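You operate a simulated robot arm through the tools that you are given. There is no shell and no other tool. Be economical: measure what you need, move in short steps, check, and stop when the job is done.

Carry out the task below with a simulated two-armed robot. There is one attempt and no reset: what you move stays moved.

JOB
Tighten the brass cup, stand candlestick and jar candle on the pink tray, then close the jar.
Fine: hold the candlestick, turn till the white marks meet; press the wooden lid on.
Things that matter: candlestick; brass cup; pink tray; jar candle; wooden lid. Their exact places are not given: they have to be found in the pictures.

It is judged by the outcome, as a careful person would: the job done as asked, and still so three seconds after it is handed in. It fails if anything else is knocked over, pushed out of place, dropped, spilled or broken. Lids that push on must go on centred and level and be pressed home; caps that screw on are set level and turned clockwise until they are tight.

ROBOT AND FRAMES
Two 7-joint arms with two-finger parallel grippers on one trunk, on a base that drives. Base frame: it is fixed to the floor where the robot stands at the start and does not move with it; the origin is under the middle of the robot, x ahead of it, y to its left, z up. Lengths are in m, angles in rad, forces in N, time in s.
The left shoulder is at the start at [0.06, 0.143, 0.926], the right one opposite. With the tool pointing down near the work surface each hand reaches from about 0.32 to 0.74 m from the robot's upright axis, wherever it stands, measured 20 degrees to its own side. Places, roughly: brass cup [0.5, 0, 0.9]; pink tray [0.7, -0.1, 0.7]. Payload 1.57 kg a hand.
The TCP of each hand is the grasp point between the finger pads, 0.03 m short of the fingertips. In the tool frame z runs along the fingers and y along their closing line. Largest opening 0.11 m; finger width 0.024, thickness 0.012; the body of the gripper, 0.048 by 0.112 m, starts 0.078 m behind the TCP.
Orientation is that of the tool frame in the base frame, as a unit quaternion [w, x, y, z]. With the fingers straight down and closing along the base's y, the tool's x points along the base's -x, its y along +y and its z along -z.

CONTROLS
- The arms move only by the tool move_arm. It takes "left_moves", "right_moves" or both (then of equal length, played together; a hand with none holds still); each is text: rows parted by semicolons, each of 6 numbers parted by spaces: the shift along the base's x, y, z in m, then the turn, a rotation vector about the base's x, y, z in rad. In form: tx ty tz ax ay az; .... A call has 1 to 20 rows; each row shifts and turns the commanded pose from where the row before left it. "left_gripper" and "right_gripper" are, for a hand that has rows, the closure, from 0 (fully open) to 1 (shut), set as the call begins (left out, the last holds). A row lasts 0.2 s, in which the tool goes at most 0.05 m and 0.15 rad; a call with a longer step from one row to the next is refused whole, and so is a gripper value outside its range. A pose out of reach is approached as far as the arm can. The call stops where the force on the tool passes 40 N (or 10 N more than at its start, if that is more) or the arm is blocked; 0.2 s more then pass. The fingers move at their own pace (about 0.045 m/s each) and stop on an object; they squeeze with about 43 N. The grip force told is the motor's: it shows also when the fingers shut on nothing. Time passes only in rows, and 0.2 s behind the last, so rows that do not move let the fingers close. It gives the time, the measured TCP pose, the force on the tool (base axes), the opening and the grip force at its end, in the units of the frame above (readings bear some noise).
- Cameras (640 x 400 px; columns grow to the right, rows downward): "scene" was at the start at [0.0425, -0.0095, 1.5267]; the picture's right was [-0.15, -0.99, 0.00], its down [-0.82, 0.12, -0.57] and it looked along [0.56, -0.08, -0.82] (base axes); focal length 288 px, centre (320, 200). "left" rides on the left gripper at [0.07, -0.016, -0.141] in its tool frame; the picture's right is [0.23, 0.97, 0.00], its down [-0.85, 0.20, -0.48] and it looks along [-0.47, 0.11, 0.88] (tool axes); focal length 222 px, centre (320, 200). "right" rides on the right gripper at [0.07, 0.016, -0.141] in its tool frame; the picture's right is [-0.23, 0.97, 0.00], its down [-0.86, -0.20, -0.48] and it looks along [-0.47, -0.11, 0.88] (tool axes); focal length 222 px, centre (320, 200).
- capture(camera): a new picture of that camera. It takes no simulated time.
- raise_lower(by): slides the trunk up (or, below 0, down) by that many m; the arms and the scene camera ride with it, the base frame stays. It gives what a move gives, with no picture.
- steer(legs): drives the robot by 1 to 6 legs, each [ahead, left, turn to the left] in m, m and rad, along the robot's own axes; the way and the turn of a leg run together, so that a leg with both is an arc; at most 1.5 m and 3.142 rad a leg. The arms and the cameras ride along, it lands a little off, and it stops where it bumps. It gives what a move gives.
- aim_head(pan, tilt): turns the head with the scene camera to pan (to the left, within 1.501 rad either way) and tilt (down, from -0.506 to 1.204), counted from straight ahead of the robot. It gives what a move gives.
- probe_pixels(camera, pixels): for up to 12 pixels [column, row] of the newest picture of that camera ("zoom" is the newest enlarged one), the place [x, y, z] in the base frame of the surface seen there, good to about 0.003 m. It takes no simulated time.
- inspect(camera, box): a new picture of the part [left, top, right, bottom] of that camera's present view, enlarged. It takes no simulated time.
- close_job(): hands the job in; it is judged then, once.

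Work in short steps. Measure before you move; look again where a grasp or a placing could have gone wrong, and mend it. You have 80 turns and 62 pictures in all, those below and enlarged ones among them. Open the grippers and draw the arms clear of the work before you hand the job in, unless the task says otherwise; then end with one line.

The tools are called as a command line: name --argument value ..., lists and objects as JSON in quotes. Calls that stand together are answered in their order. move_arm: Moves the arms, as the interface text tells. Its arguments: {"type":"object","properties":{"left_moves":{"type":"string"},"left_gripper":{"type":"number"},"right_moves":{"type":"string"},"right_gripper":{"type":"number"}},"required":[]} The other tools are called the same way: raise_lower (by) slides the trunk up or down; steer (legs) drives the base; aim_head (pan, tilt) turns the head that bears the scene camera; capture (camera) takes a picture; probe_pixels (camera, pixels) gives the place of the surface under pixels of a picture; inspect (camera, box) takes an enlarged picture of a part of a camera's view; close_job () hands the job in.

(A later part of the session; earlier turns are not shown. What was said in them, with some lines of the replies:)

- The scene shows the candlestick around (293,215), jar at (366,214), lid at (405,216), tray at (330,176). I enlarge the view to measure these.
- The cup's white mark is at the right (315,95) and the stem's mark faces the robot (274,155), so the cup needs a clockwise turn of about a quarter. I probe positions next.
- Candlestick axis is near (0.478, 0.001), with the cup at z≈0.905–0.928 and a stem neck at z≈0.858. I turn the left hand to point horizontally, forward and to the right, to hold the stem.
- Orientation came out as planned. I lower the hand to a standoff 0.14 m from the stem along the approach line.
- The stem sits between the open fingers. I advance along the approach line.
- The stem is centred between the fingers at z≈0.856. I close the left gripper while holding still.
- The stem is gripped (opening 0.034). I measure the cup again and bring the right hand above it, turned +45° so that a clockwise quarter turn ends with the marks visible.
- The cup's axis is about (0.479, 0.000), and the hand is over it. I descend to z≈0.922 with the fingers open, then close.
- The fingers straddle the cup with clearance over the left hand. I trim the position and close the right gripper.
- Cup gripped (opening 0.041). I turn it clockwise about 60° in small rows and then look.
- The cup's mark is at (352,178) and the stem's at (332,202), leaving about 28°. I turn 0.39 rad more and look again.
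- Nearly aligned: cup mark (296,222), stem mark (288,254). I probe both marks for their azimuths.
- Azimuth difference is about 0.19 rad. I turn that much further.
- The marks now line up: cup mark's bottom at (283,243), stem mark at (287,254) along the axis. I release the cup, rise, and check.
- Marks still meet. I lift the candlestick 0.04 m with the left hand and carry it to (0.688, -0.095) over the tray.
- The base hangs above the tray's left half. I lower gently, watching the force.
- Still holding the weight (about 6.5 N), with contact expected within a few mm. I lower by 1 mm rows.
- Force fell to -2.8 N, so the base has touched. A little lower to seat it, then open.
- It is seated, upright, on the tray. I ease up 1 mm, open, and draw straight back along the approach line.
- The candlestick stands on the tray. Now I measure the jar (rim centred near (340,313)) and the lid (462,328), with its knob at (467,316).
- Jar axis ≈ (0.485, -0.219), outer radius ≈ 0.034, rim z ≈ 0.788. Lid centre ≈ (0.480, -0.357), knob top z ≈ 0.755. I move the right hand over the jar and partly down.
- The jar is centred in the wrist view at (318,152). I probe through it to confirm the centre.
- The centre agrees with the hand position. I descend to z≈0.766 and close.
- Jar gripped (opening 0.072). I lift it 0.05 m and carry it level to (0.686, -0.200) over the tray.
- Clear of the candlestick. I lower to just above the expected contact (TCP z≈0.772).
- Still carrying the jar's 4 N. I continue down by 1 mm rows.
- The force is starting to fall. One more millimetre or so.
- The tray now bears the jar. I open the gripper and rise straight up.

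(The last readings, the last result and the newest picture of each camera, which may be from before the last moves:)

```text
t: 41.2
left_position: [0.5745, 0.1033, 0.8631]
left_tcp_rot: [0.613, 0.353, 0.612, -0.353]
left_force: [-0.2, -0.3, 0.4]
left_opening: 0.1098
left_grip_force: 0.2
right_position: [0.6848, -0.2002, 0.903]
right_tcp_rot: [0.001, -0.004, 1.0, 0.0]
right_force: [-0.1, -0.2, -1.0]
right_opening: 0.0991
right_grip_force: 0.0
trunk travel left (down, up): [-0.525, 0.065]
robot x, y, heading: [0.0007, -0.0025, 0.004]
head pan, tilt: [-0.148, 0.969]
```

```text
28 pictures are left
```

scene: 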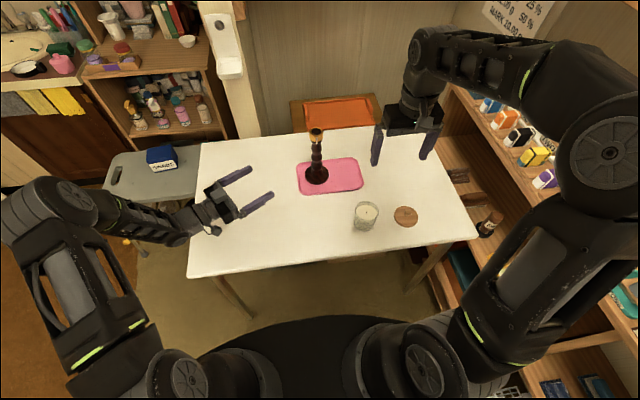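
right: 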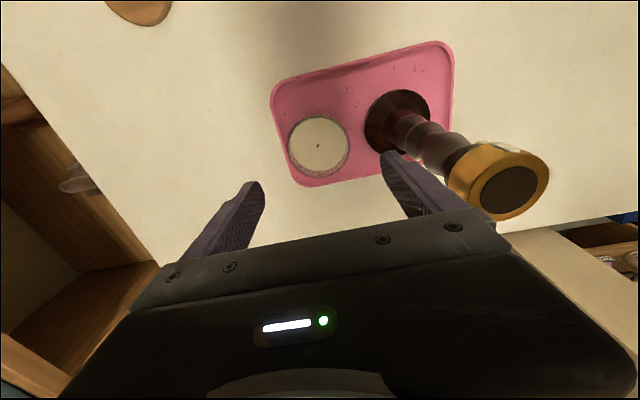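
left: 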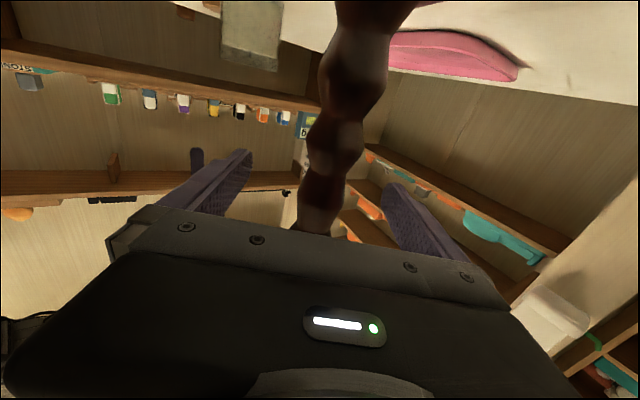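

The jar stands on the tray (318,147). I move the right hand over the lid's knob near (0.478, -0.356).

move_arm --right_moves "-0.0345 -0.026 0 0 0 0; -0.0345 -0.026 0 0 0 0; -0.0345 -0.026 0 0 0 0; -0.0345 -0.026 0 0 0 0; -0.0345 -0.026 0 0 0 0; -0.0345 -0.026 0 0 0 0; 0 0 -0.03 0 0 0; 0 0 0 0 0 0" --right_gripper 0.4

capture --camera "right"

inspect --camera "scene" --box '[280, 110, 400, 200]'

```text
t: 43.0
left_position: [0.5721, 0.104, 0.8636]
left_tcp_rot: [0.613, 0.353, 0.612, -0.353]
left_force: [0.2, -1.1, 0.0]
left_opening: 0.1101
left_grip_force: 0.1
right_position: [0.477, -0.3573, 0.8698]
right_tcp_rot: [0.0, -0.004, 1.0, 0.0]
right_force: [0.8, -0.1, -0.5]
right_opening: 0.0659
right_grip_force: 0.1
trunk travel left (down, up): [-0.525, 0.065]
robot x, y, heading: [0.0007, 0.0024, 0.004]
head pan, tilt: [-0.148, 0.969]
```

```text
27 pictures are left
```

right: 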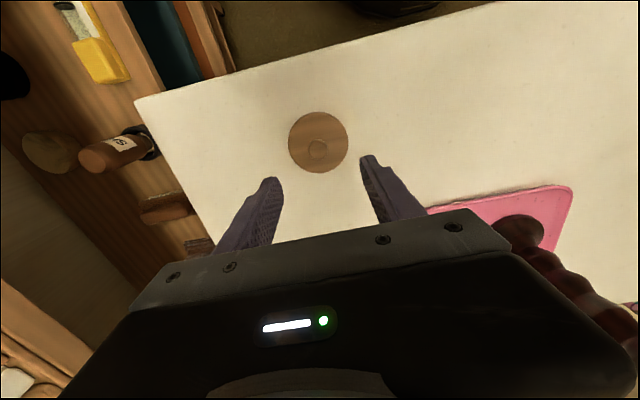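

```text
4.44 times, centred on (340, 155) of scene
```

zoom: 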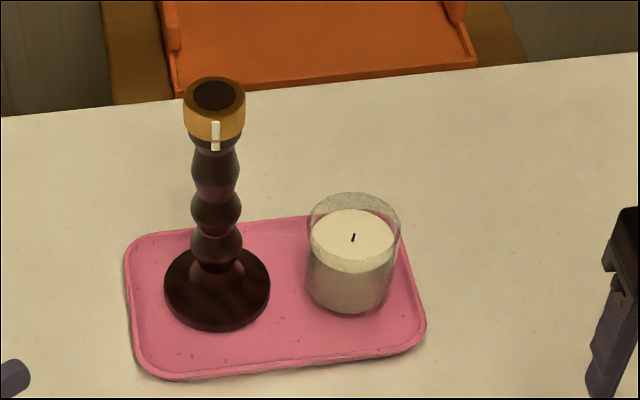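

Both stand well on the tray. In the wrist view the knob is at (317,150); I probe it and the lid's edges, plus the wax on the tray.

probe_pixels --camera "right" --pixels '[[317, 150], [309, 151], [326, 149], [317, 142], [317, 158], [290, 142], [347, 142], [318, 114], [320, 172], [300, 160]]'

probe_pixels --camera "zoom" --pixels '[[313, 238], [391, 238], [353, 212], [350, 268], [352, 237], [350, 290], [312, 290], [385, 295], [340, 340], [346, 308]]'

```text
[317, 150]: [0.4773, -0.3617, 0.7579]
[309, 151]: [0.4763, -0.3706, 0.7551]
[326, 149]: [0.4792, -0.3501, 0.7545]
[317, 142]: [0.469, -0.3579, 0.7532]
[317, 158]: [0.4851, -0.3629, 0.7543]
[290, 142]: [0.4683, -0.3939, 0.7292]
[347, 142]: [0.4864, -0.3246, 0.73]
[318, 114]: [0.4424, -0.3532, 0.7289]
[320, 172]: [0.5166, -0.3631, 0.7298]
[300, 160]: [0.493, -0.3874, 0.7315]
```

```text
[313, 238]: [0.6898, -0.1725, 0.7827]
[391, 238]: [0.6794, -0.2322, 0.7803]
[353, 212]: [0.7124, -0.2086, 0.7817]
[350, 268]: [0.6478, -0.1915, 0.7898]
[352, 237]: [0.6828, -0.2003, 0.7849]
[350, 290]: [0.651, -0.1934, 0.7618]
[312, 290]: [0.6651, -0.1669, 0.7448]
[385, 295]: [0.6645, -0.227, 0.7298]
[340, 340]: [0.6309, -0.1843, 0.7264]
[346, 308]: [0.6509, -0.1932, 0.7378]
```

Knob axis ≈ (0.479, -0.359), about 0.02 wide, top z 0.757, lid top 0.730. I descend so the fingertips stay ~3 mm above the lid (TCP z≈0.763), then close.

move_arm --right_moves "0.0015 -0.0015 -0.03 0 0 0; 0 0 -0.03 0 0 0; 0 0 -0.025 0 0 0; 0 0 -0.0215 0 0 0; 0 0 0 0 0 0"

capture --camera "right"

inspect --camera "scene" --box '[370, 180, 450, 240]'

```text
t: 44.2
left_position: [0.5732, 0.1041, 0.8626]
left_tcp_rot: [0.613, 0.354, 0.612, -0.353]
left_force: [-0.3, -0.7, -0.1]
left_opening: 0.1101
left_grip_force: 0.1
right_position: [0.4797, -0.3588, 0.7654]
right_tcp_rot: [-0.002, -0.004, 1.0, 0.0]
right_force: [0.2, -0.2, 0.0]
right_opening: 0.0661
right_grip_force: 0.1
trunk travel left (down, up): [-0.525, 0.065]
robot x, y, heading: [-0.0003, -0.0008, -0.004]
head pan, tilt: [-0.148, 0.969]
```

```text
25 pictures are left
```

right: 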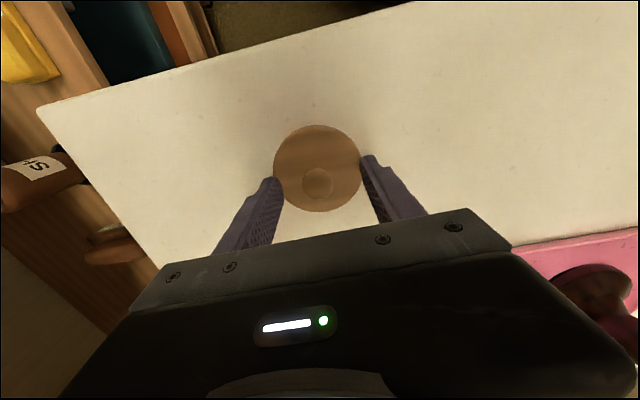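

```text
6.67 times, centred on (410, 210) of scene
```

zoom: 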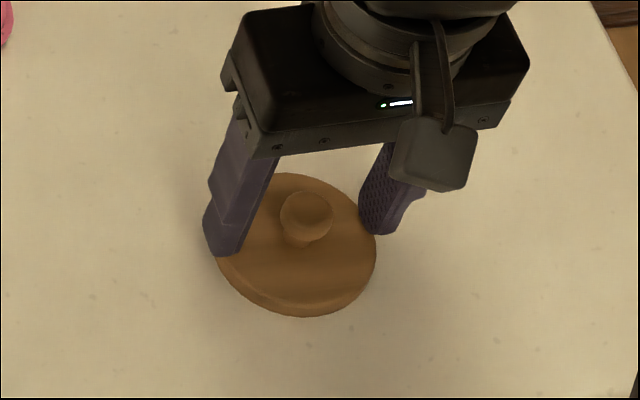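

The fingers straddle the knob symmetrically. I drop 2 mm and close on it.

move_arm --right_moves "0 0 -0.002 0 0 0; 0 0 0 0 0 0; 0 0 0 0 0 0; 0 0 0 0 0 0; 0 0 0 0 0 0; 0 0 0 0 0 0" --right_gripper 1

capture --camera "right"

```text
t: 45.6
left_position: [0.5731, 0.1036, 0.8642]
left_tcp_rot: [0.612, 0.354, 0.612, -0.354]
left_force: [0.0, -0.1, 0.7]
left_opening: 0.11
left_grip_force: 0.1
right_position: [0.4791, -0.358, 0.7638]
right_tcp_rot: [0.001, -0.004, 1.0, -0.001]
right_force: [-0.5, 0.8, 0.1]
right_opening: 0.0223
right_grip_force: 35.3
trunk travel left (down, up): [-0.525, 0.065]
robot x, y, heading: [-0.0003, 0.0014, -0.001]
head pan, tilt: [-0.148, 0.969]
```

```text
23 pictures are left
```

right: 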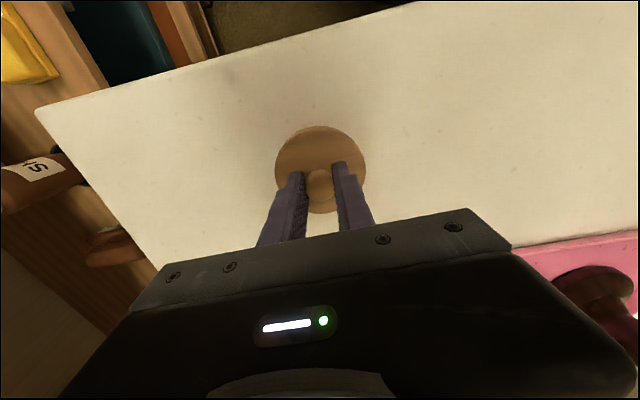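

Knob gripped (0.022). I lift the lid 0.12 m and bring it above the jar at (0.685, -0.202).

move_arm --right_moves "0 0 0.02 0 0 0; 0 0 0.03 0 0 0; 0 0 0.035 0 0 0; 0 0 0.035 0 0 0; 0.0257 0.0195 0 0 0 0; 0.0257 0.0195 0 0 0 0; 0.0257 0.0195 0 0 0 0; 0.0257 0.0195 0 0 0 0; 0.0257 0.0195 0 0 0 0; 0.0257 0.0195 0 0 0 0; 0.0257 0.0195 0 0 0 0; 0.0257 0.0195 0 0 0 0; 0 0 0 0 0 0"

capture --camera "right"

inspect --camera "scene" --box '[290, 100, 410, 190]'

```text
t: 48.4
left_position: [0.5727, 0.1045, 0.8646]
left_tcp_rot: [0.613, 0.355, 0.611, -0.354]
left_force: [-0.7, 0.0, 0.0]
left_opening: 0.1098
left_grip_force: 0.1
right_position: [0.6818, -0.2017, 0.8817]
right_tcp_rot: [0.001, -0.003, 1.0, 0.0]
right_force: [0.3, 0.2, -0.4]
right_opening: 0.0223
right_grip_force: 35.1
trunk travel left (down, up): [-0.525, 0.065]
robot x, y, heading: [-0.002, 0.0005, -0.001]
head pan, tilt: [-0.148, 0.969]
```

```text
22 pictures are left
```

right: 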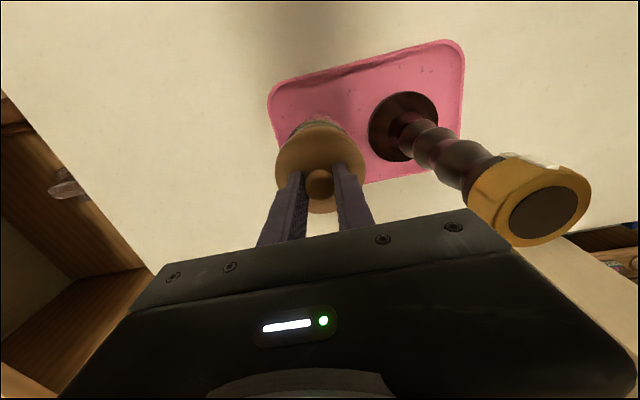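

```text
4.44 times, centred on (350, 145) of scene
```

zoom: 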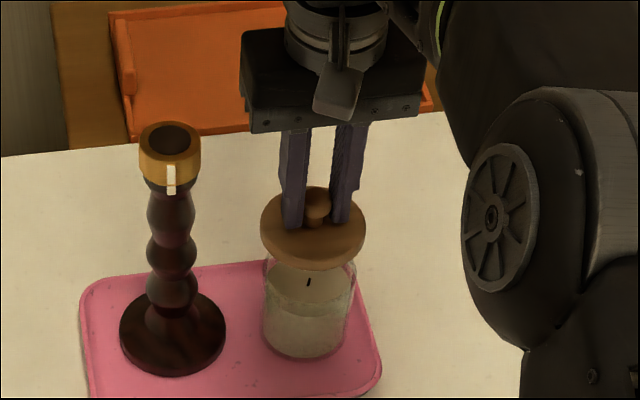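

The lid hangs level above the jar. I probe the lid's and the jar's edges to align their axes.

probe_pixels --camera "zoom" --pixels '[[263, 230], [363, 228], [305, 190], [315, 262], [317, 205], [265, 300], [347, 300], [305, 320], [305, 345], [308, 285], [285, 290], [330, 290]]'

inspect --camera "scene" --box '[330, 130, 390, 185]'

```text
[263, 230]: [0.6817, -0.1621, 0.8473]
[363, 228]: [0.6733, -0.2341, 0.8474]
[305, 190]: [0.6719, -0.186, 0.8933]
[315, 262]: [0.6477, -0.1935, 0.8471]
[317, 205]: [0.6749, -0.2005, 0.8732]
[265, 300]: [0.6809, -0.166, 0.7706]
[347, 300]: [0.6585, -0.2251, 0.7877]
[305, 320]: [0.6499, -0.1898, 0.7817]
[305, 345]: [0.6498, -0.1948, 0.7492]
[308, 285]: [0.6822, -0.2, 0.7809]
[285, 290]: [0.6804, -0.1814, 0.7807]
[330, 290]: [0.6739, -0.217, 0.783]
```

```text
7.27 times, centred on (360, 158) of scene
```

zoom: 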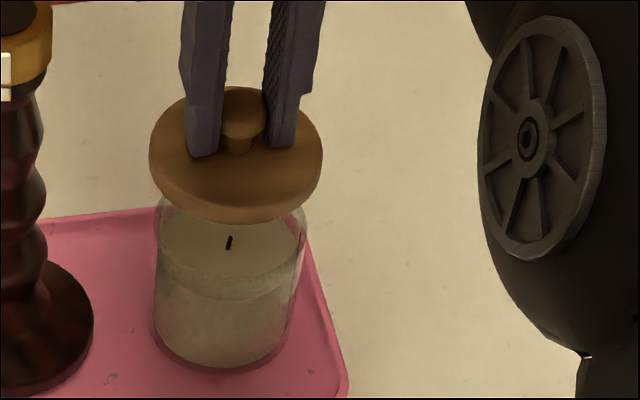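

Estimates put the lid within about 2–3 mm of the jar axis. I lower it to a ~1 cm gap and look closely before trimming.

move_arm --right_moves "0.001 -0.001 -0.012 0 0 0; 0.001 0 -0.012 0 0 0; 0 0 -0.008 0 0 0; 0 0 0 0 0 0"

inspect --camera "scene" --box '[325, 140, 375, 180]'

inspect --camera "right" --box '[250, 100, 390, 220]'

```text
t: 49.4
left_position: [0.5719, 0.1037, 0.8636]
left_tcp_rot: [0.613, 0.353, 0.612, -0.353]
left_force: [-0.1, 0.2, -0.6]
left_opening: 0.1101
left_grip_force: 0.1
right_position: [0.685, -0.203, 0.8479]
right_tcp_rot: [0.0, -0.004, 1.0, 0.0]
right_force: [0.6, -0.4, -0.8]
right_opening: 0.0225
right_grip_force: 34.6
trunk travel left (down, up): [-0.525, 0.065]
robot x, y, heading: [-0.0018, -0.0023, 0.002]
head pan, tilt: [-0.148, 0.969]
```

```text
10.00 times, centred on (350, 160) of scene
```

zoom: 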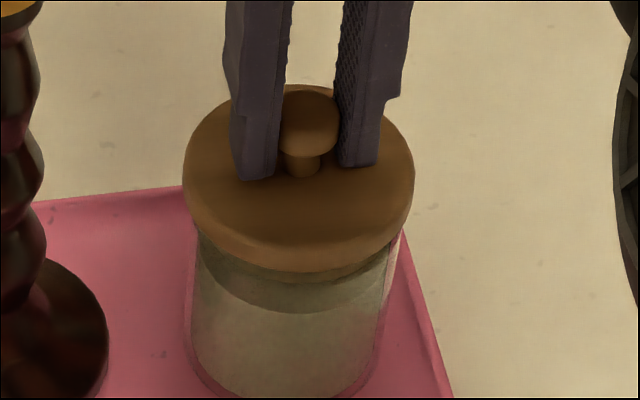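

```text
3.33 times, centred on (320, 160) of right
```

zoom: 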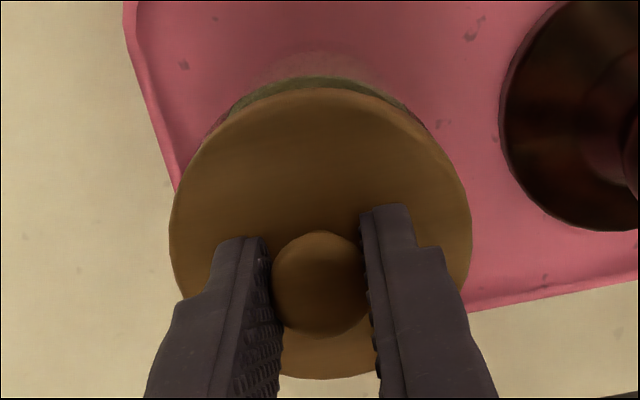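

The lid (183–414, centre 298) and glass (195–400) are concentric within about 1 mm. I trim slightly and lower by millimetres, watching force.

move_arm --right_moves "-0.0005 -0.0007 -0.002 0 0 0; 0 0 -0.002 0 0 0; 0 0 -0.002 0 0 0; 0 0 -0.001 0 0 0; 0 0 0 0 0 0"

inspect --camera "scene" --box '[325, 140, 375, 180]'

```text
t: 50.6
left_position: [0.5725, 0.1045, 0.8625]
left_tcp_rot: [0.612, 0.354, 0.612, -0.354]
left_force: [0.6, -0.1, 0.3]
left_opening: 0.1099
left_grip_force: 0.0
right_position: [0.6854, -0.2043, 0.8433]
right_tcp_rot: [-0.001, -0.003, 1.0, -0.001]
right_force: [0.1, 0.0, -0.5]
right_opening: 0.0224
right_grip_force: 35.7
trunk travel left (down, up): [-0.525, 0.065]
robot x, y, heading: [0.002, 0.0001, -0.002]
head pan, tilt: [-0.148, 0.969]
```

```text
10.00 times, centred on (350, 160) of scene
```

zoom: 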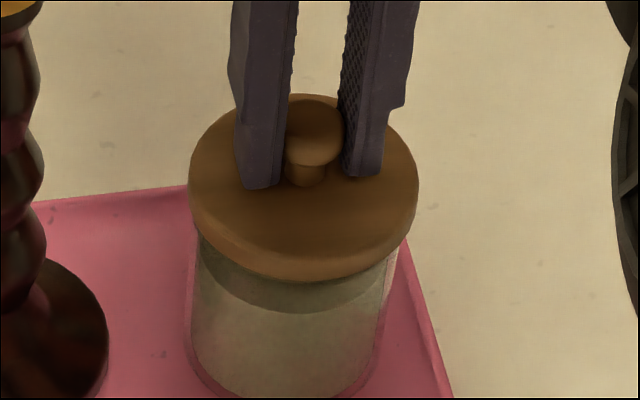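

Lid is now at 189–419 (centre 304) over the glass 196–400; a hair too far right. I nudge +0.7 mm in y and continue down.

move_arm --right_moves "-0.0005 0.001 -0.001 0 0 0; 0 0 -0.001 0 0 0; 0 0 -0.001 0 0 0; 0 0 -0.001 0 0 0; 0 0 0 0 0 0"

inspect --camera "scene" --box '[325, 140, 375, 180]'

```text
t: 51.8
left_position: [0.5722, 0.1047, 0.8632]
left_tcp_rot: [0.613, 0.354, 0.612, -0.353]
left_force: [-0.1, 0.8, 0.1]
left_opening: 0.1101
left_grip_force: 0.1
right_position: [0.6859, -0.2019, 0.8412]
right_tcp_rot: [0.0, -0.003, 1.0, 0.0]
right_force: [-4.9, 1.0, 11.6]
right_opening: 0.0224
right_grip_force: 35.3
trunk travel left (down, up): [-0.525, 0.065]
robot x, y, heading: [-0.001, 0.0019, -0.0]
head pan, tilt: [-0.148, 0.969]
```

```text
10.00 times, centred on (350, 160) of scene
```

zoom: 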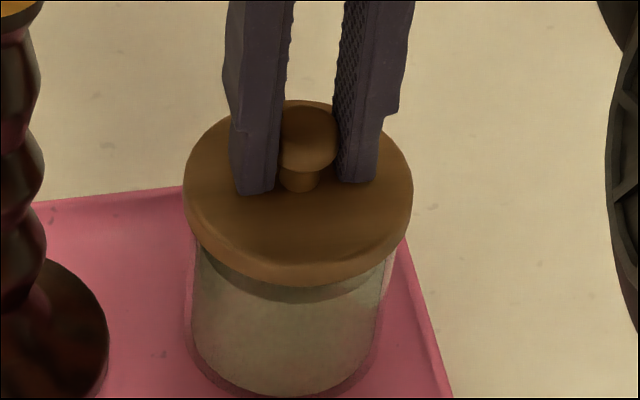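

Contact: 11.6 N up, with -4.9 N in x, hinting the lid sits slightly too far forward. I ease up 1 mm, shift 1.5 mm toward -x, and try again.

move_arm --right_moves "0 0 0.0015 0 0 0; -0.0015 0 0 0 0 0; 0 0 -0.001 0 0 0; 0 0 -0.001 0 0 0; 0 0 0 0 0 0"

inspect --camera "right" --box '[250, 100, 390, 220]'

```text
t: 53.0
left_position: [0.5722, 0.104, 0.8633]
left_tcp_rot: [0.613, 0.354, 0.612, -0.353]
left_force: [-0.8, -0.2, -0.6]
left_opening: 0.1101
left_grip_force: 0.1
right_position: [0.6835, -0.2034, 0.8406]
right_tcp_rot: [0.002, -0.003, 1.0, 0.0]
right_force: [4.3, 2.9, 14.8]
right_opening: 0.0222
right_grip_force: 34.5
trunk travel left (down, up): [-0.525, 0.065]
robot x, y, heading: [0.0013, 0.0011, -0.002]
head pan, tilt: [-0.148, 0.969]
```

```text
3.33 times, centred on (320, 160) of right
```

zoom: 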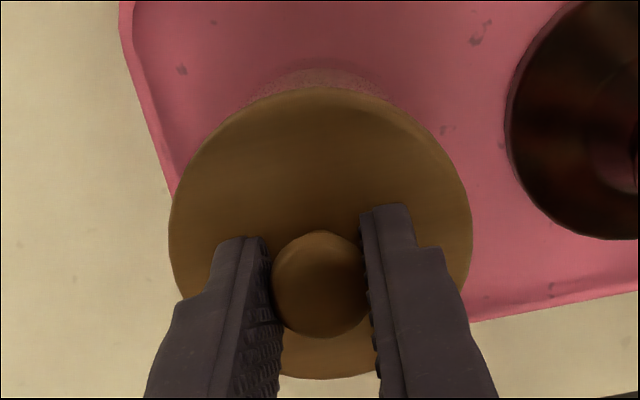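

The x force flipped to +4.3 N, so the centre lies between; y shows +2.9 N. I back up slightly, shift (+0.7, +0.7) mm and lower again.

move_arm --right_moves "0 0 0.002 0 0 0; 0.0007 0.0007 0 0 0 0; 0 0 -0.001 0 0 0; 0 0 -0.001 0 0 0; 0 0 -0.001 0 0 0; 0 0 -0.001 0 0 0; 0 0 0 0 0 0"

inspect --camera "scene" --box '[325, 140, 375, 180]'

```text
t: 54.6
left_position: [0.5709, 0.1047, 0.8651]
left_tcp_rot: [0.614, 0.354, 0.611, -0.353]
left_force: [0.2, -0.2, 0.1]
left_opening: 0.1098
left_grip_force: 0.2
right_position: [0.6842, -0.2031, 0.8394]
right_tcp_rot: [0.002, -0.002, 1.0, -0.001]
right_force: [-1.4, -5.2, 26.2]
right_opening: 0.0221
right_grip_force: 35.7
trunk travel left (down, up): [-0.525, 0.065]
robot x, y, heading: [-0.0009, 0.0004, 0.0]
head pan, tilt: [-0.148, 0.969]
```

```text
10.00 times, centred on (350, 160) of scene
```

zoom: 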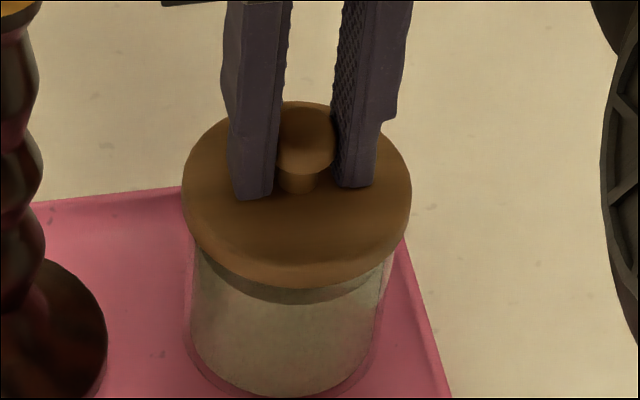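

The upward force is 26 N and z is creeping down, so the plug may be entering with friction. The left wrist camera sits at about rim height; I take a picture from it.

capture --camera "left"

```text
13 pictures are left
```

left: 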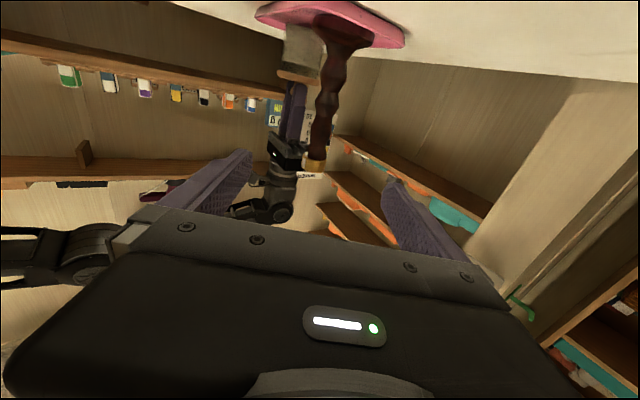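

The jar and lid appear (upside down) at about (300,65), so I zoom in there.

inspect --camera "left" --box '[260, 20, 350, 100]'

```text
5.00 times, centred on (305, 60) of left
```

zoom: 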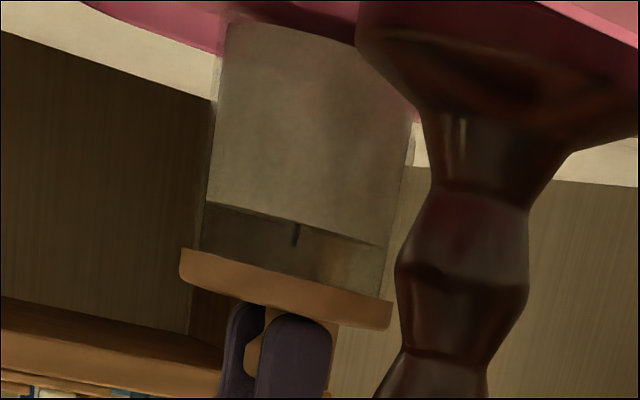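

Very useful view: lid ends at x≈180 and 391, glass at ≈200 and 386, so the lid looks offset toward image-left by 2–3 mm. I probe these edges.

probe_pixels --camera "zoom" --pixels '[[184, 265], [386, 312], [290, 290], [290, 215], [208, 215], [382, 262], [300, 240], [215, 150], [404, 150], [310, 150], [300, 262], [250, 255]]'

```text
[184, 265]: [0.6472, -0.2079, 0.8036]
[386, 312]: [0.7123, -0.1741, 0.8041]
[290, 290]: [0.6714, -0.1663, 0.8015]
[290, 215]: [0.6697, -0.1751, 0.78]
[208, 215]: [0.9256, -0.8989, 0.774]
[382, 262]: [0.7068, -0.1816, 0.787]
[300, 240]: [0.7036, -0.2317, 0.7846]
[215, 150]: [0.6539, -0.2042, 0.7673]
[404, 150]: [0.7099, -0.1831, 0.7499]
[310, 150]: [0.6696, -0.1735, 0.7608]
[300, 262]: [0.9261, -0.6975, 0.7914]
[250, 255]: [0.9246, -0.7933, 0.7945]
```

Probes are ambiguous through the glass. I zoom further on the rim–lid joint.

inspect --camera "left" --box '[290, 52, 346, 87]'

```text
11.43 times, centred on (318, 70) of left
```

zoom: 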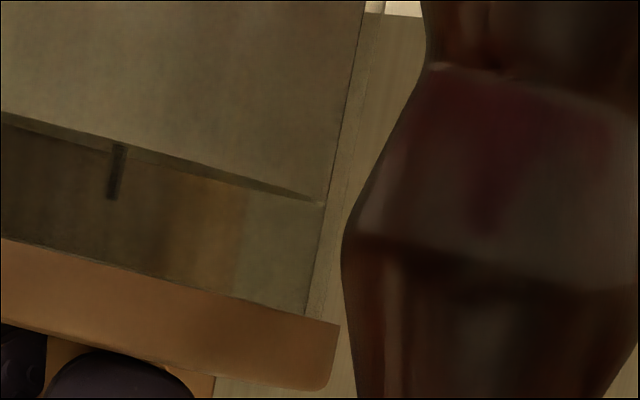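

inspect --camera "left" --box '[276, 46, 332, 81]'

```text
11.43 times, centred on (304, 64) of left
```

zoom: 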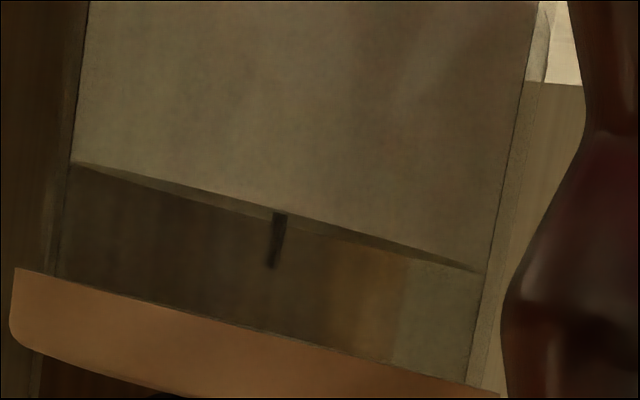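

Using the inner glass lines, overhangs are 43 px left and 38 px right, so it is centred within 0.4 mm on that axis. There is no plug visible inside, so the lid is probably a cap resting on the rim. From the scene view it needs about 1 mm toward -y, so I lift slightly, shift (+1, -1) mm and press.

move_arm --right_moves "0 0 0.002 0 0 0; 0.001 -0.001 0.001 0 0 0; 0 0 0 0 0 0; 0 0 -0.001 0 0 0; 0 0 -0.001 0 0 0; 0 0 -0.001 0 0 0; 0 0 -0.001 0 0 0; 0 0 0 0 0 0"

```text
t: 56.4
left_position: [0.5716, 0.1044, 0.8647]
left_tcp_rot: [0.613, 0.354, 0.611, -0.354]
left_force: [0.6, -0.3, 0.3]
left_opening: 0.1101
left_grip_force: 0.0
right_position: [0.6846, -0.2025, 0.8387]
right_tcp_rot: [0.002, -0.003, 1.0, 0.0]
right_force: [-6.3, 2.3, 22.4]
right_opening: 0.023
right_grip_force: 35.6
trunk travel left (down, up): [-0.525, 0.065]
robot x, y, heading: [-0.0029, 0.0019, 0.004]
head pan, tilt: [-0.148, 0.969]
```

22 N at z 0.8387. I press on a little further to see whether it gives way.

move_arm --right_moves "0 0 -0.001 0 0 0; 0 0 -0.001 0 0 0; 0 0 0 0 0 0"

inspect --camera "left" --box '[276, 42, 340, 92]'

```text
t: 57.2
left_position: [0.5719, 0.1049, 0.8649]
left_tcp_rot: [0.613, 0.355, 0.61, -0.354]
left_force: [0.5, 0.6, 0.2]
left_opening: 0.1099
left_grip_force: 0.0
right_position: [0.6847, -0.2025, 0.8391]
right_tcp_rot: [0.003, -0.003, 1.0, 0.0]
right_force: [-5.0, 4.5, 33.6]
right_opening: 0.0227
right_grip_force: 35.6
trunk travel left (down, up): [-0.525, 0.065]
robot x, y, heading: [-0.0026, -0.0025, 0.004]
head pan, tilt: [-0.148, 0.969]
```

```text
8.00 times, centred on (308, 67) of left
```

zoom: 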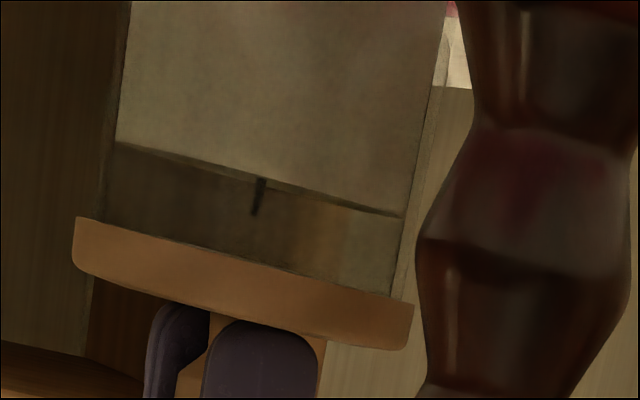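

It isn't giving way at 34 N. I raise the lid 4 cm so the low left camera can see its underside.

move_arm --right_moves "0 0 0.004 0 0 0; 0 0 0.02 0 0 0; 0 0 0.025 0 0 0; 0 0 0 0 0 0"

inspect --camera "left" --box '[268, 42, 348, 104]'

```text
t: 58.2
left_position: [0.5728, 0.1032, 0.8634]
left_tcp_rot: [0.612, 0.353, 0.612, -0.353]
left_force: [-0.7, 0.8, 0.6]
left_opening: 0.1099
left_grip_force: 0.0
right_position: [0.6872, -0.2038, 0.8818]
right_tcp_rot: [-0.001, -0.004, 1.0, 0.001]
right_force: [0.1, 0.7, -0.3]
right_opening: 0.0226
right_grip_force: 34.6
trunk travel left (down, up): [-0.525, 0.065]
robot x, y, heading: [-0.0023, -0.0006, -0.001]
head pan, tilt: [-0.148, 0.969]
```

```text
6.45 times, centred on (308, 73) of left
```

zoom: 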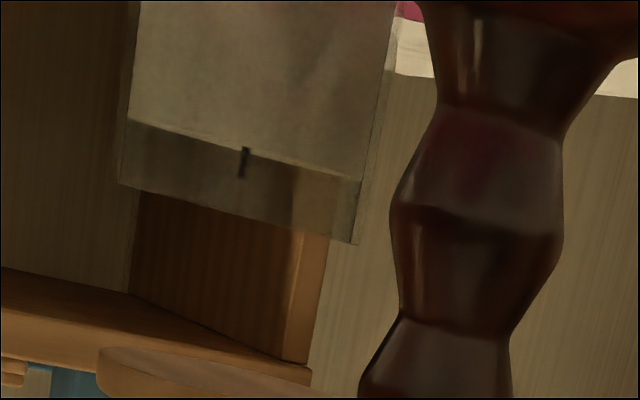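

The jar rim is clear at (118,183)–(357,243), and the lid's underside shows at the bottom edge. I look lower at it.

inspect --camera "left" --box '[264, 76, 334, 120]'

```text
9.09 times, centred on (299, 98) of left
```

zoom: 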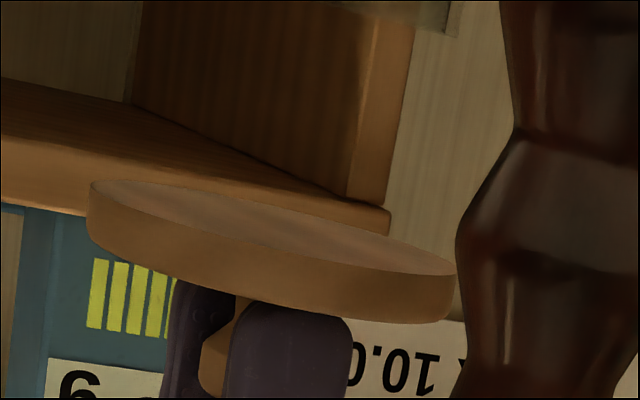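

The underside is a plain flat disc, so the lid must sit centred on the rim and be pressed. I lower to a ~3 mm gap and compare both views at the same moment for centring.

move_arm --right_moves "-0.001 0.0004 -0.015 0 0 0; 0 0 -0.015 0 0 0; 0 0 -0.008 0 0 0; 0 0 0 0 0 0; 0 0 0 0 0 0"

inspect --camera "left" --box '[276, 42, 340, 92]'

inspect --camera "scene" --box '[325, 140, 375, 180]'

```text
t: 59.4
left_position: [0.572, 0.1041, 0.8628]
left_tcp_rot: [0.613, 0.354, 0.612, -0.353]
left_force: [-0.3, -0.1, 0.1]
left_opening: 0.1102
left_grip_force: 0.0
right_position: [0.6837, -0.2027, 0.8445]
right_tcp_rot: [0.001, -0.004, 1.0, 0.0]
right_force: [1.4, 0.0, -1.1]
right_opening: 0.0225
right_grip_force: 35.0
trunk travel left (down, up): [-0.525, 0.065]
robot x, y, heading: [-0.0004, -0.0021, 0.002]
head pan, tilt: [-0.148, 0.969]
```

```text
8.00 times, centred on (308, 67) of left
```

zoom: 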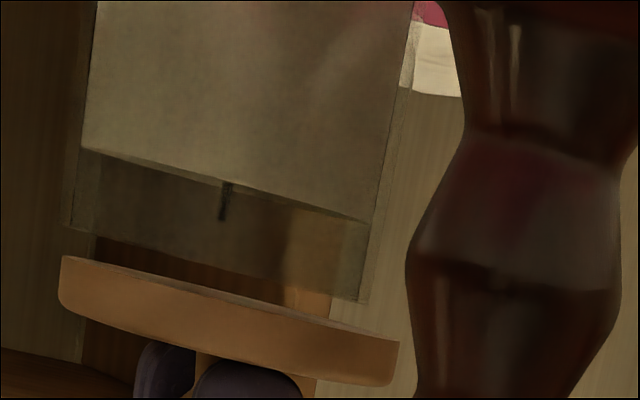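

```text
10.00 times, centred on (350, 160) of scene
```

zoom: 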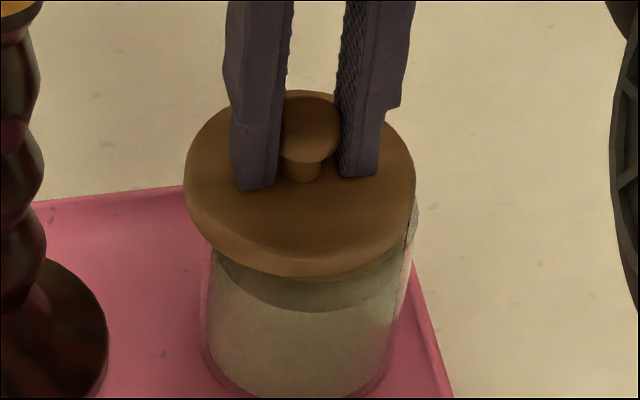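

The scene view shows the jar has slid to the right by ~5 mm during pressing (glass now 207–415, was 195–400). I probe the jar and tray to see where it stands.

probe_pixels --camera "zoom" --pixels '[[300, 340], [215, 330], [385, 330], [300, 375], [330, 340], [270, 340], [425, 330], [440, 380], [185, 330], [415, 280], [300, 388]]'

```text
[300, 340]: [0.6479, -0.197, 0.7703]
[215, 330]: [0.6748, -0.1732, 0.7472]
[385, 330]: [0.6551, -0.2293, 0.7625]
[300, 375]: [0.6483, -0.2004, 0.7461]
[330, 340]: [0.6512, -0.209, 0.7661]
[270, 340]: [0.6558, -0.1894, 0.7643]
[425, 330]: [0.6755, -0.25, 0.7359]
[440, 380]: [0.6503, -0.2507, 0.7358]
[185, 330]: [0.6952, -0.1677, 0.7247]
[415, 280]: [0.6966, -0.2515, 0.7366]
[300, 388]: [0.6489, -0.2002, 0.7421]
```

The jar stands level on the tray surface, with its axis now near (0.6815, -0.2075). I shift the lid (-2.2, -4.8) mm without contact and check both views.

move_arm --right_moves "-0.001 -0.0024 0 0 0 0; -0.0012 -0.0024 0 0 0 0; 0 0 0 0 0 0; 0 0 0 0 0 0"

inspect --camera "left" --box '[270, 42, 334, 92]'

inspect --camera "scene" --box '[325, 140, 375, 180]'

```text
t: 60.4
left_position: [0.5729, 0.1045, 0.8635]
left_tcp_rot: [0.613, 0.354, 0.612, -0.353]
left_force: [0.3, 0.5, 0.6]
left_opening: 0.1099
left_grip_force: 0.0
right_position: [0.6813, -0.2075, 0.8451]
right_tcp_rot: [0.001, -0.003, 1.0, 0.0]
right_force: [0.7, -0.6, -1.2]
right_opening: 0.0225
right_grip_force: 35.0
trunk travel left (down, up): [-0.525, 0.065]
robot x, y, heading: [-0.0008, 0.0017, 0.002]
head pan, tilt: [-0.148, 0.969]
```

```text
8.00 times, centred on (302, 67) of left
```

zoom: 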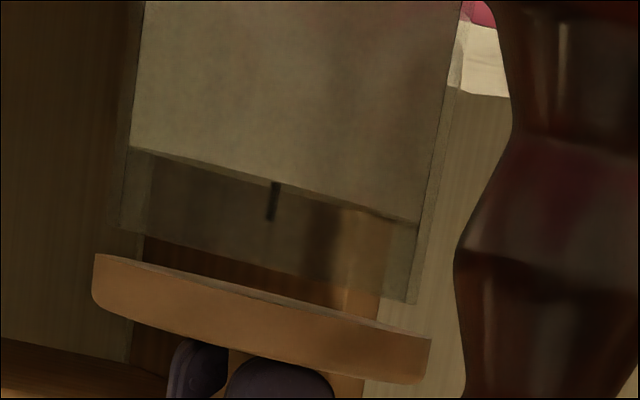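

```text
10.00 times, centred on (350, 160) of scene
```

zoom: 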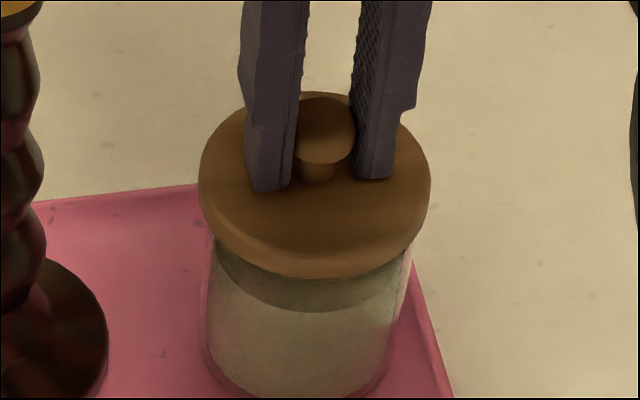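

Both views now agree: left view lid centre 262 vs rim 264, scene 314 vs 315. I lower straight down and press.

move_arm --right_moves "0 0 -0.001 0 0 0; 0 0 -0.001 0 0 0; 0 0 -0.001 0 0 0; 0 0 -0.001 0 0 0; 0 0 -0.001 0 0 0; 0 0 -0.001 0 0 0; 0 0 -0.001 0 0 0; 0 0 0 0 0 0"

```text
t: 62.2
left_position: [0.5727, 0.1053, 0.8634]
left_tcp_rot: [0.613, 0.354, 0.612, -0.354]
left_force: [0.9, -0.6, 0.1]
left_opening: 0.1101
left_grip_force: 0.0
right_position: [0.682, -0.2069, 0.8394]
right_tcp_rot: [0.0, -0.003, 1.0, 0.0]
right_force: [0.5, 0.4, 2.9]
right_opening: 0.0221
right_grip_force: 35.1
trunk travel left (down, up): [-0.525, 0.065]
robot x, y, heading: [-0.001, 0.0031, 0.002]
head pan, tilt: [-0.148, 0.969]
```

Clean vertical contact (2.9 N, no side force). I keep pressing down in 1 mm rows.

move_arm --right_moves "0 0 -0.001 0 0 0; 0 0 -0.001 0 0 0; 0 0 -0.001 0 0 0; 0 0 -0.001 0 0 0; 0 0 -0.001 0 0 0; 0 0 0 0 0 0"

```text
t: 63.6
left_position: [0.5707, 0.1034, 0.8633]
left_tcp_rot: [0.613, 0.354, 0.611, -0.354]
left_force: [0.5, -0.3, -0.3]
left_opening: 0.11
left_grip_force: 0.0
right_position: [0.6823, -0.2071, 0.8378]
right_tcp_rot: [0.005, -0.004, 1.0, 0.001]
right_force: [-6.2, 1.1, 18.2]
right_opening: 0.0228
right_grip_force: 35.7
trunk travel left (down, up): [-0.525, 0.065]
robot x, y, heading: [0.0007, 0.0003, 0.002]
head pan, tilt: [-0.148, 0.969]
stopped in row 6 (right hand): the force on the tool passed its limit (the readings are from after the stop); the commanded pose is now the measured one
```

It passed the 40 N limit, so the lid was pressed hard. I check the joint from the left camera.

inspect --camera "left" --box '[270, 42, 340, 92]'

```text
8.00 times, centred on (305, 67) of left
```

zoom: 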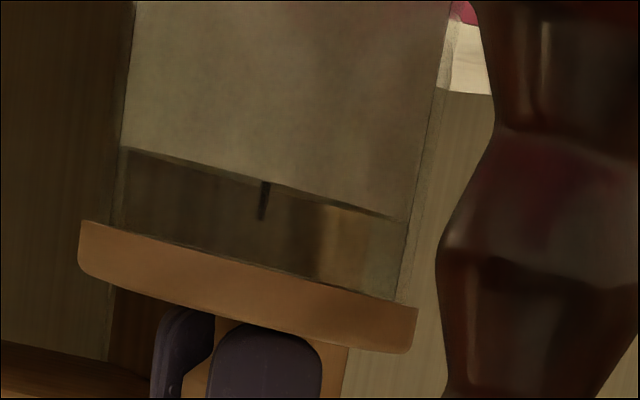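

The lid is flush and parallel with the rim, but overhangs 33 px left versus 20 px right, about 1.4 mm off. I lift it 3 mm clear, shift (+1.2, +0.7) mm, and set it down gently.

move_arm --right_moves "0 0 0.002 0 0 0; 0 0 0.002 0 0 0; 0.0012 0.0007 0 0 0 0; 0 0 0 0 0 0; 0 0 -0.001 0 0 0; 0 0 -0.001 0 0 0; 0 0 0 0 0 0"

```text
t: 65.2
left_position: [0.5717, 0.1044, 0.8643]
left_tcp_rot: [0.613, 0.354, 0.612, -0.353]
left_force: [0.6, 0.0, 0.1]
left_opening: 0.1099
left_grip_force: 0.0
right_position: [0.6836, -0.2069, 0.8384]
right_tcp_rot: [0.003, -0.002, 1.0, 0.0]
right_force: [-4.3, -2.9, 8.4]
right_opening: 0.0225
right_grip_force: 35.1
trunk travel left (down, up): [-0.525, 0.065]
robot x, y, heading: [0.0013, -0.0024, 0.002]
head pan, tilt: [-0.148, 0.969]
```

Side forces show it did not lift clear before shifting. I raise 5 mm, let it settle, and lower again.

move_arm --right_moves "0 0 0.003 0 0 0; 0 0 0.003 0 0 0; 0 0 0 0 0 0; 0 0 0 0 0 0"

inspect --camera "left" --box '[270, 42, 340, 92]'

```text
t: 66.2
left_position: [0.5737, 0.1038, 0.862]
left_tcp_rot: [0.613, 0.354, 0.612, -0.353]
left_force: [-0.4, -1.0, 0.8]
left_opening: 0.11
left_grip_force: 0.0
right_position: [0.6834, -0.2053, 0.8439]
right_tcp_rot: [0.002, -0.003, 1.0, 0.0]
right_force: [-0.1, -0.3, -0.7]
right_opening: 0.0228
right_grip_force: 34.9
trunk travel left (down, up): [-0.525, 0.065]
robot x, y, heading: [-0.0012, 0.0014, 0.002]
head pan, tilt: [-0.148, 0.969]
```

```text
8.00 times, centred on (305, 67) of left
```

zoom: 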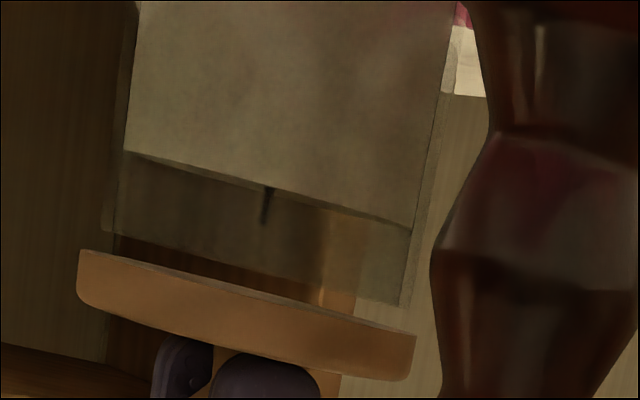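

The lid is clear; along this axis it needs about +0.9 mm. I use depth probes on this picture to check centring along the viewing direction.

probe_pixels --camera "zoom" --pixels '[[235, 310], [245, 318], [250, 305], [260, 315], [240, 300], [255, 325], [270, 90], [280, 100], [290, 90], [265, 120], [275, 140], [285, 60]]'

probe_pixels --camera "zoom" --pixels '[[230, 300], [238, 322], [248, 330], [265, 325], [225, 305], [252, 312], [272, 75], [282, 120], [268, 105], [278, 85], [288, 110], [262, 95]]'

```text
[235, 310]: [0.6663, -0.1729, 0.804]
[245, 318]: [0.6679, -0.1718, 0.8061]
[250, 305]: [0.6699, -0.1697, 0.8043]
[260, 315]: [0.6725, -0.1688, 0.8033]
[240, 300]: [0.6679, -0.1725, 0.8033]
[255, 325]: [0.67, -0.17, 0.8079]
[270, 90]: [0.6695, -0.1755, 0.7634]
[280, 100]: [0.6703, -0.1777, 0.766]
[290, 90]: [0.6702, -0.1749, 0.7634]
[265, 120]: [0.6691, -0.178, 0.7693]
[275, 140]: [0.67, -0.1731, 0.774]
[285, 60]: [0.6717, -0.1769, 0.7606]
```

```text
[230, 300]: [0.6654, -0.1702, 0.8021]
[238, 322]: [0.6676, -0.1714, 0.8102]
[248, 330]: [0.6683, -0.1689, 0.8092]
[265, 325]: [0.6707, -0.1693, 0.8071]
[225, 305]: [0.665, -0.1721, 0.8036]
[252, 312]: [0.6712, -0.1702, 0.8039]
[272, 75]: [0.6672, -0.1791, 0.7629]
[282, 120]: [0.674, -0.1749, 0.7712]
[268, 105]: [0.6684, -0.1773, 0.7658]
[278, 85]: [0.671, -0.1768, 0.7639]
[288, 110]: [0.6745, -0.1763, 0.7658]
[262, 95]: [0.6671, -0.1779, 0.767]
```

Accounting for the radii, the lid is centred along the viewing direction to within about 1 mm. I shift +1 mm in x and lower straight down.

move_arm --right_moves "0.001 0 0 0 0 0; 0 0 0 0 0 0; 0 0 -0.001 0 0 0; 0 0 -0.001 0 0 0; 0 0 -0.001 0 0 0; 0 0 -0.001 0 0 0; 0 0 -0.001 0 0 0; 0 0 0 0 0 0"

```text
t: 68.0
left_position: [0.5724, 0.1037, 0.8637]
left_tcp_rot: [0.613, 0.354, 0.612, -0.353]
left_force: [1.1, 0.4, -0.4]
left_opening: 0.1102
left_grip_force: 0.1
right_position: [0.6843, -0.2081, 0.838]
right_tcp_rot: [0.002, -0.003, 1.0, -0.001]
right_force: [-0.4, -1.1, 1.2]
right_opening: 0.0225
right_grip_force: 35.1
trunk travel left (down, up): [-0.525, 0.065]
robot x, y, heading: [-0.0004, 0.0012, 0.0]
head pan, tilt: [-0.148, 0.969]
```

Light contact, little side force. I press down 3 mm more of commanded travel.

move_arm --right_moves "0 0 -0.001 0 0 0; 0 0 -0.001 0 0 0; 0 0 -0.001 0 0 0; 0 0 -0.0005 0 0 0; 0 0 0 0 0 0"

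```text
t: 69.2
left_position: [0.5713, 0.1048, 0.8641]
left_tcp_rot: [0.614, 0.354, 0.611, -0.353]
left_force: [-0.3, -0.3, -0.4]
left_opening: 0.11
left_grip_force: 0.0
right_position: [0.6834, -0.2052, 0.8388]
right_tcp_rot: [0.006, -0.003, 1.0, 0.0]
right_force: [0.9, 2.9, 30.0]
right_opening: 0.0225
right_grip_force: 35.0
trunk travel left (down, up): [-0.525, 0.065]
robot x, y, heading: [0.0017, 0.0003, 0.003]
head pan, tilt: [-0.148, 0.969]
```

Pressed at 30 N with almost no side load. I relax the force, then open the fingers and look at the readings before rising.

move_arm --right_moves "0 0 0.001 0 0 0; 0 0 0.001 0 0 0; 0 0 0.001 0 0 0; 0 0 0 0 0 0"

```text
t: 70.2
left_position: [0.5706, 0.1048, 0.8644]
left_tcp_rot: [0.613, 0.354, 0.611, -0.354]
left_force: [-0.2, 0.0, -0.2]
left_opening: 0.1098
left_grip_force: 0.1
right_position: [0.6849, -0.2065, 0.8388]
right_tcp_rot: [0.002, -0.003, 1.0, 0.0]
right_force: [-1.3, 4.7, 21.1]
right_opening: 0.0227
right_grip_force: 34.9
trunk travel left (down, up): [-0.525, 0.065]
robot x, y, heading: [0.0006, -0.0007, -0.003]
head pan, tilt: [-0.148, 0.969]
```

Still 21 N, so I ease off another 1.5 mm and open.

move_arm --right_moves "0 0 0.001 0 0 0; 0 0 0.0005 0 0 0; 0 0 0 0 0 0"

```text
t: 71.0
left_position: [0.5719, 0.1035, 0.8633]
left_tcp_rot: [0.613, 0.353, 0.612, -0.353]
left_force: [-0.2, 0.5, 0.6]
left_opening: 0.1099
left_grip_force: 0.0
right_position: [0.6844, -0.2054, 0.8393]
right_tcp_rot: [0.001, -0.004, 1.0, 0.0]
right_force: [-0.3, 4.0, 5.4]
right_opening: 0.0228
right_grip_force: 35.3
trunk travel left (down, up): [-0.525, 0.065]
robot x, y, heading: [0.001, -0.0016, 0.0]
head pan, tilt: [-0.148, 0.969]
```

The force is down to 5 N. I open moderately (to 0.05 m) and rise straight up.

move_arm --right_moves "0 0 0 0 0 0; 0 0 0 0 0 0; 0 0 0 0 0 0; 0 0 0 0 0 0; 0 0 0.015 0 0 0; 0 0 0.03 0 0 0; 0 0 0.03 0 0 0; 0 0 0 0 0 0" --right_gripper 0.5

```text
t: 72.8
left_position: [0.5728, 0.1041, 0.8636]
left_tcp_rot: [0.613, 0.354, 0.612, -0.353]
left_force: [-0.5, 0.0, 0.0]
left_opening: 0.1098
left_grip_force: 0.1
right_position: [0.6854, -0.2069, 0.9127]
right_tcp_rot: [0.002, -0.003, 1.0, 0.0]
right_force: [0.4, 0.6, -0.6]
right_opening: 0.055
right_grip_force: 0.1
trunk travel left (down, up): [-0.525, 0.065]
robot x, y, heading: [0.002, -0.0001, -0.003]
head pan, tilt: [-0.148, 0.969]
```

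Released. I draw both arms clear and then take the last picture as a check.

move_arm --right_moves "0 0 0.04 0 0 0; -0.03 -0.02 0.04 0 0 0; -0.04 -0.02 0 0 0 0; -0.04 -0.02 0 0 0 0; -0.04 -0.02 0 0 0 0; -0.04 -0.02 0 0 0 0; -0.04 -0.02 0 0 0 0; 0 0 0 0 0 0" --right_gripper 0 --left_moves "-0.015 0.026 0 0 0 0; -0.015 0.026 0 0 0 0; -0.015 0.026 0 0 0 0; 0 0 0.02 0 0 0; 0 0 0.02 0 0 0; 0 0 0 0 0 0; 0 0 0 0 0 0; 0 0 0 0 0 0"

inspect --camera "scene" --box '[293, 120, 373, 198]'

```text
refused: row 2 steps farther than a row can; nothing moved
```

```text
5.13 times, centred on (333, 159) of scene
```

zoom: 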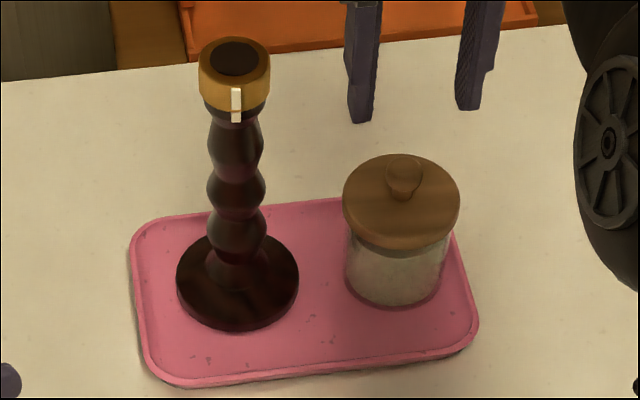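

The move was refused (row too long) but the picture is good: lid at 343–460 is centred over the glass, and the marks on the candlestick meet. I probe the lid's levelness and retract with shorter rows.

probe_pixels --camera "zoom" --pixels '[[352, 200], [450, 200], [375, 170], [440, 175], [375, 230], [430, 228], [400, 235], [405, 165], [350, 240], [445, 240], [395, 300], [398, 275]]'

move_arm --right_moves "0 0 0.04 0 0 0; -0.02 -0.01 0.04 0 0 0; -0.04 -0.02 0 0 0 0; -0.04 -0.02 0 0 0 0; -0.04 -0.02 0 0 0 0; -0.04 -0.02 0 0 0 0; -0.04 -0.02 0 0 0 0; 0 0 0 0 0 0" --right_gripper 0 --left_moves "-0.015 0.026 0 0 0 0; -0.015 0.026 0 0 0 0; -0.015 0.026 0 0 0 0; 0 0 0.02 0 0 0; 0 0 0.02 0 0 0; 0 0 0 0 0 0; 0 0 0 0 0 0; 0 0 0 0 0 0"

```text
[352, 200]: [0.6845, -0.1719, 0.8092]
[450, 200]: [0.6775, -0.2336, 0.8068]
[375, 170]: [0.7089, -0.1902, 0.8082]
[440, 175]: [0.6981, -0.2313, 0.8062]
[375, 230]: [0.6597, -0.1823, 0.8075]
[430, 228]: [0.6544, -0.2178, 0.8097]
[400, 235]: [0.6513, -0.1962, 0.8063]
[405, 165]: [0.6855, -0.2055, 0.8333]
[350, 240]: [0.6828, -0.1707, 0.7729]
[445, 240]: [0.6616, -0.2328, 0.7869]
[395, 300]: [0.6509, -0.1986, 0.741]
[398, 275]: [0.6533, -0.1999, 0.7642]
```

```text
t: 74.6
left_position: [0.5276, 0.1817, 0.9024]
left_tcp_rot: [0.612, 0.354, 0.612, -0.354]
left_force: [0.2, 0.1, 0.2]
left_opening: 0.1101
left_grip_force: 0.0
right_position: [0.4661, -0.3145, 0.9764]
right_tcp_rot: [0.002, -0.004, 1.0, 0.001]
right_force: [-0.5, -0.4, -0.6]
right_opening: 0.1096
right_grip_force: 0.1
right hand out of reach, approached as far as the arm can: row 1
trunk travel left (down, up): [-0.525, 0.065]
robot x, y, heading: [-0.0025, -0.0007, -0.001]
head pan, tilt: [-0.148, 0.969]
```

The lid top reads z ≈ 0.807–0.809 all round, so it is level and resting on the rim, and both arms are clear with their grippers open. I hand the job in.

close_job

```text
The job is handed in.
```

The job is handed in: the brass cup is tightened until its white marks meet, and the candlestick and jar candle stand on the pink tray. The wooden lid is level on the jar, centred to within about 1–2 mm, and pressed at about 30 N or more. While I was fitting the lid, the jar slid about 5 mm on the tray, but it stayed upright.
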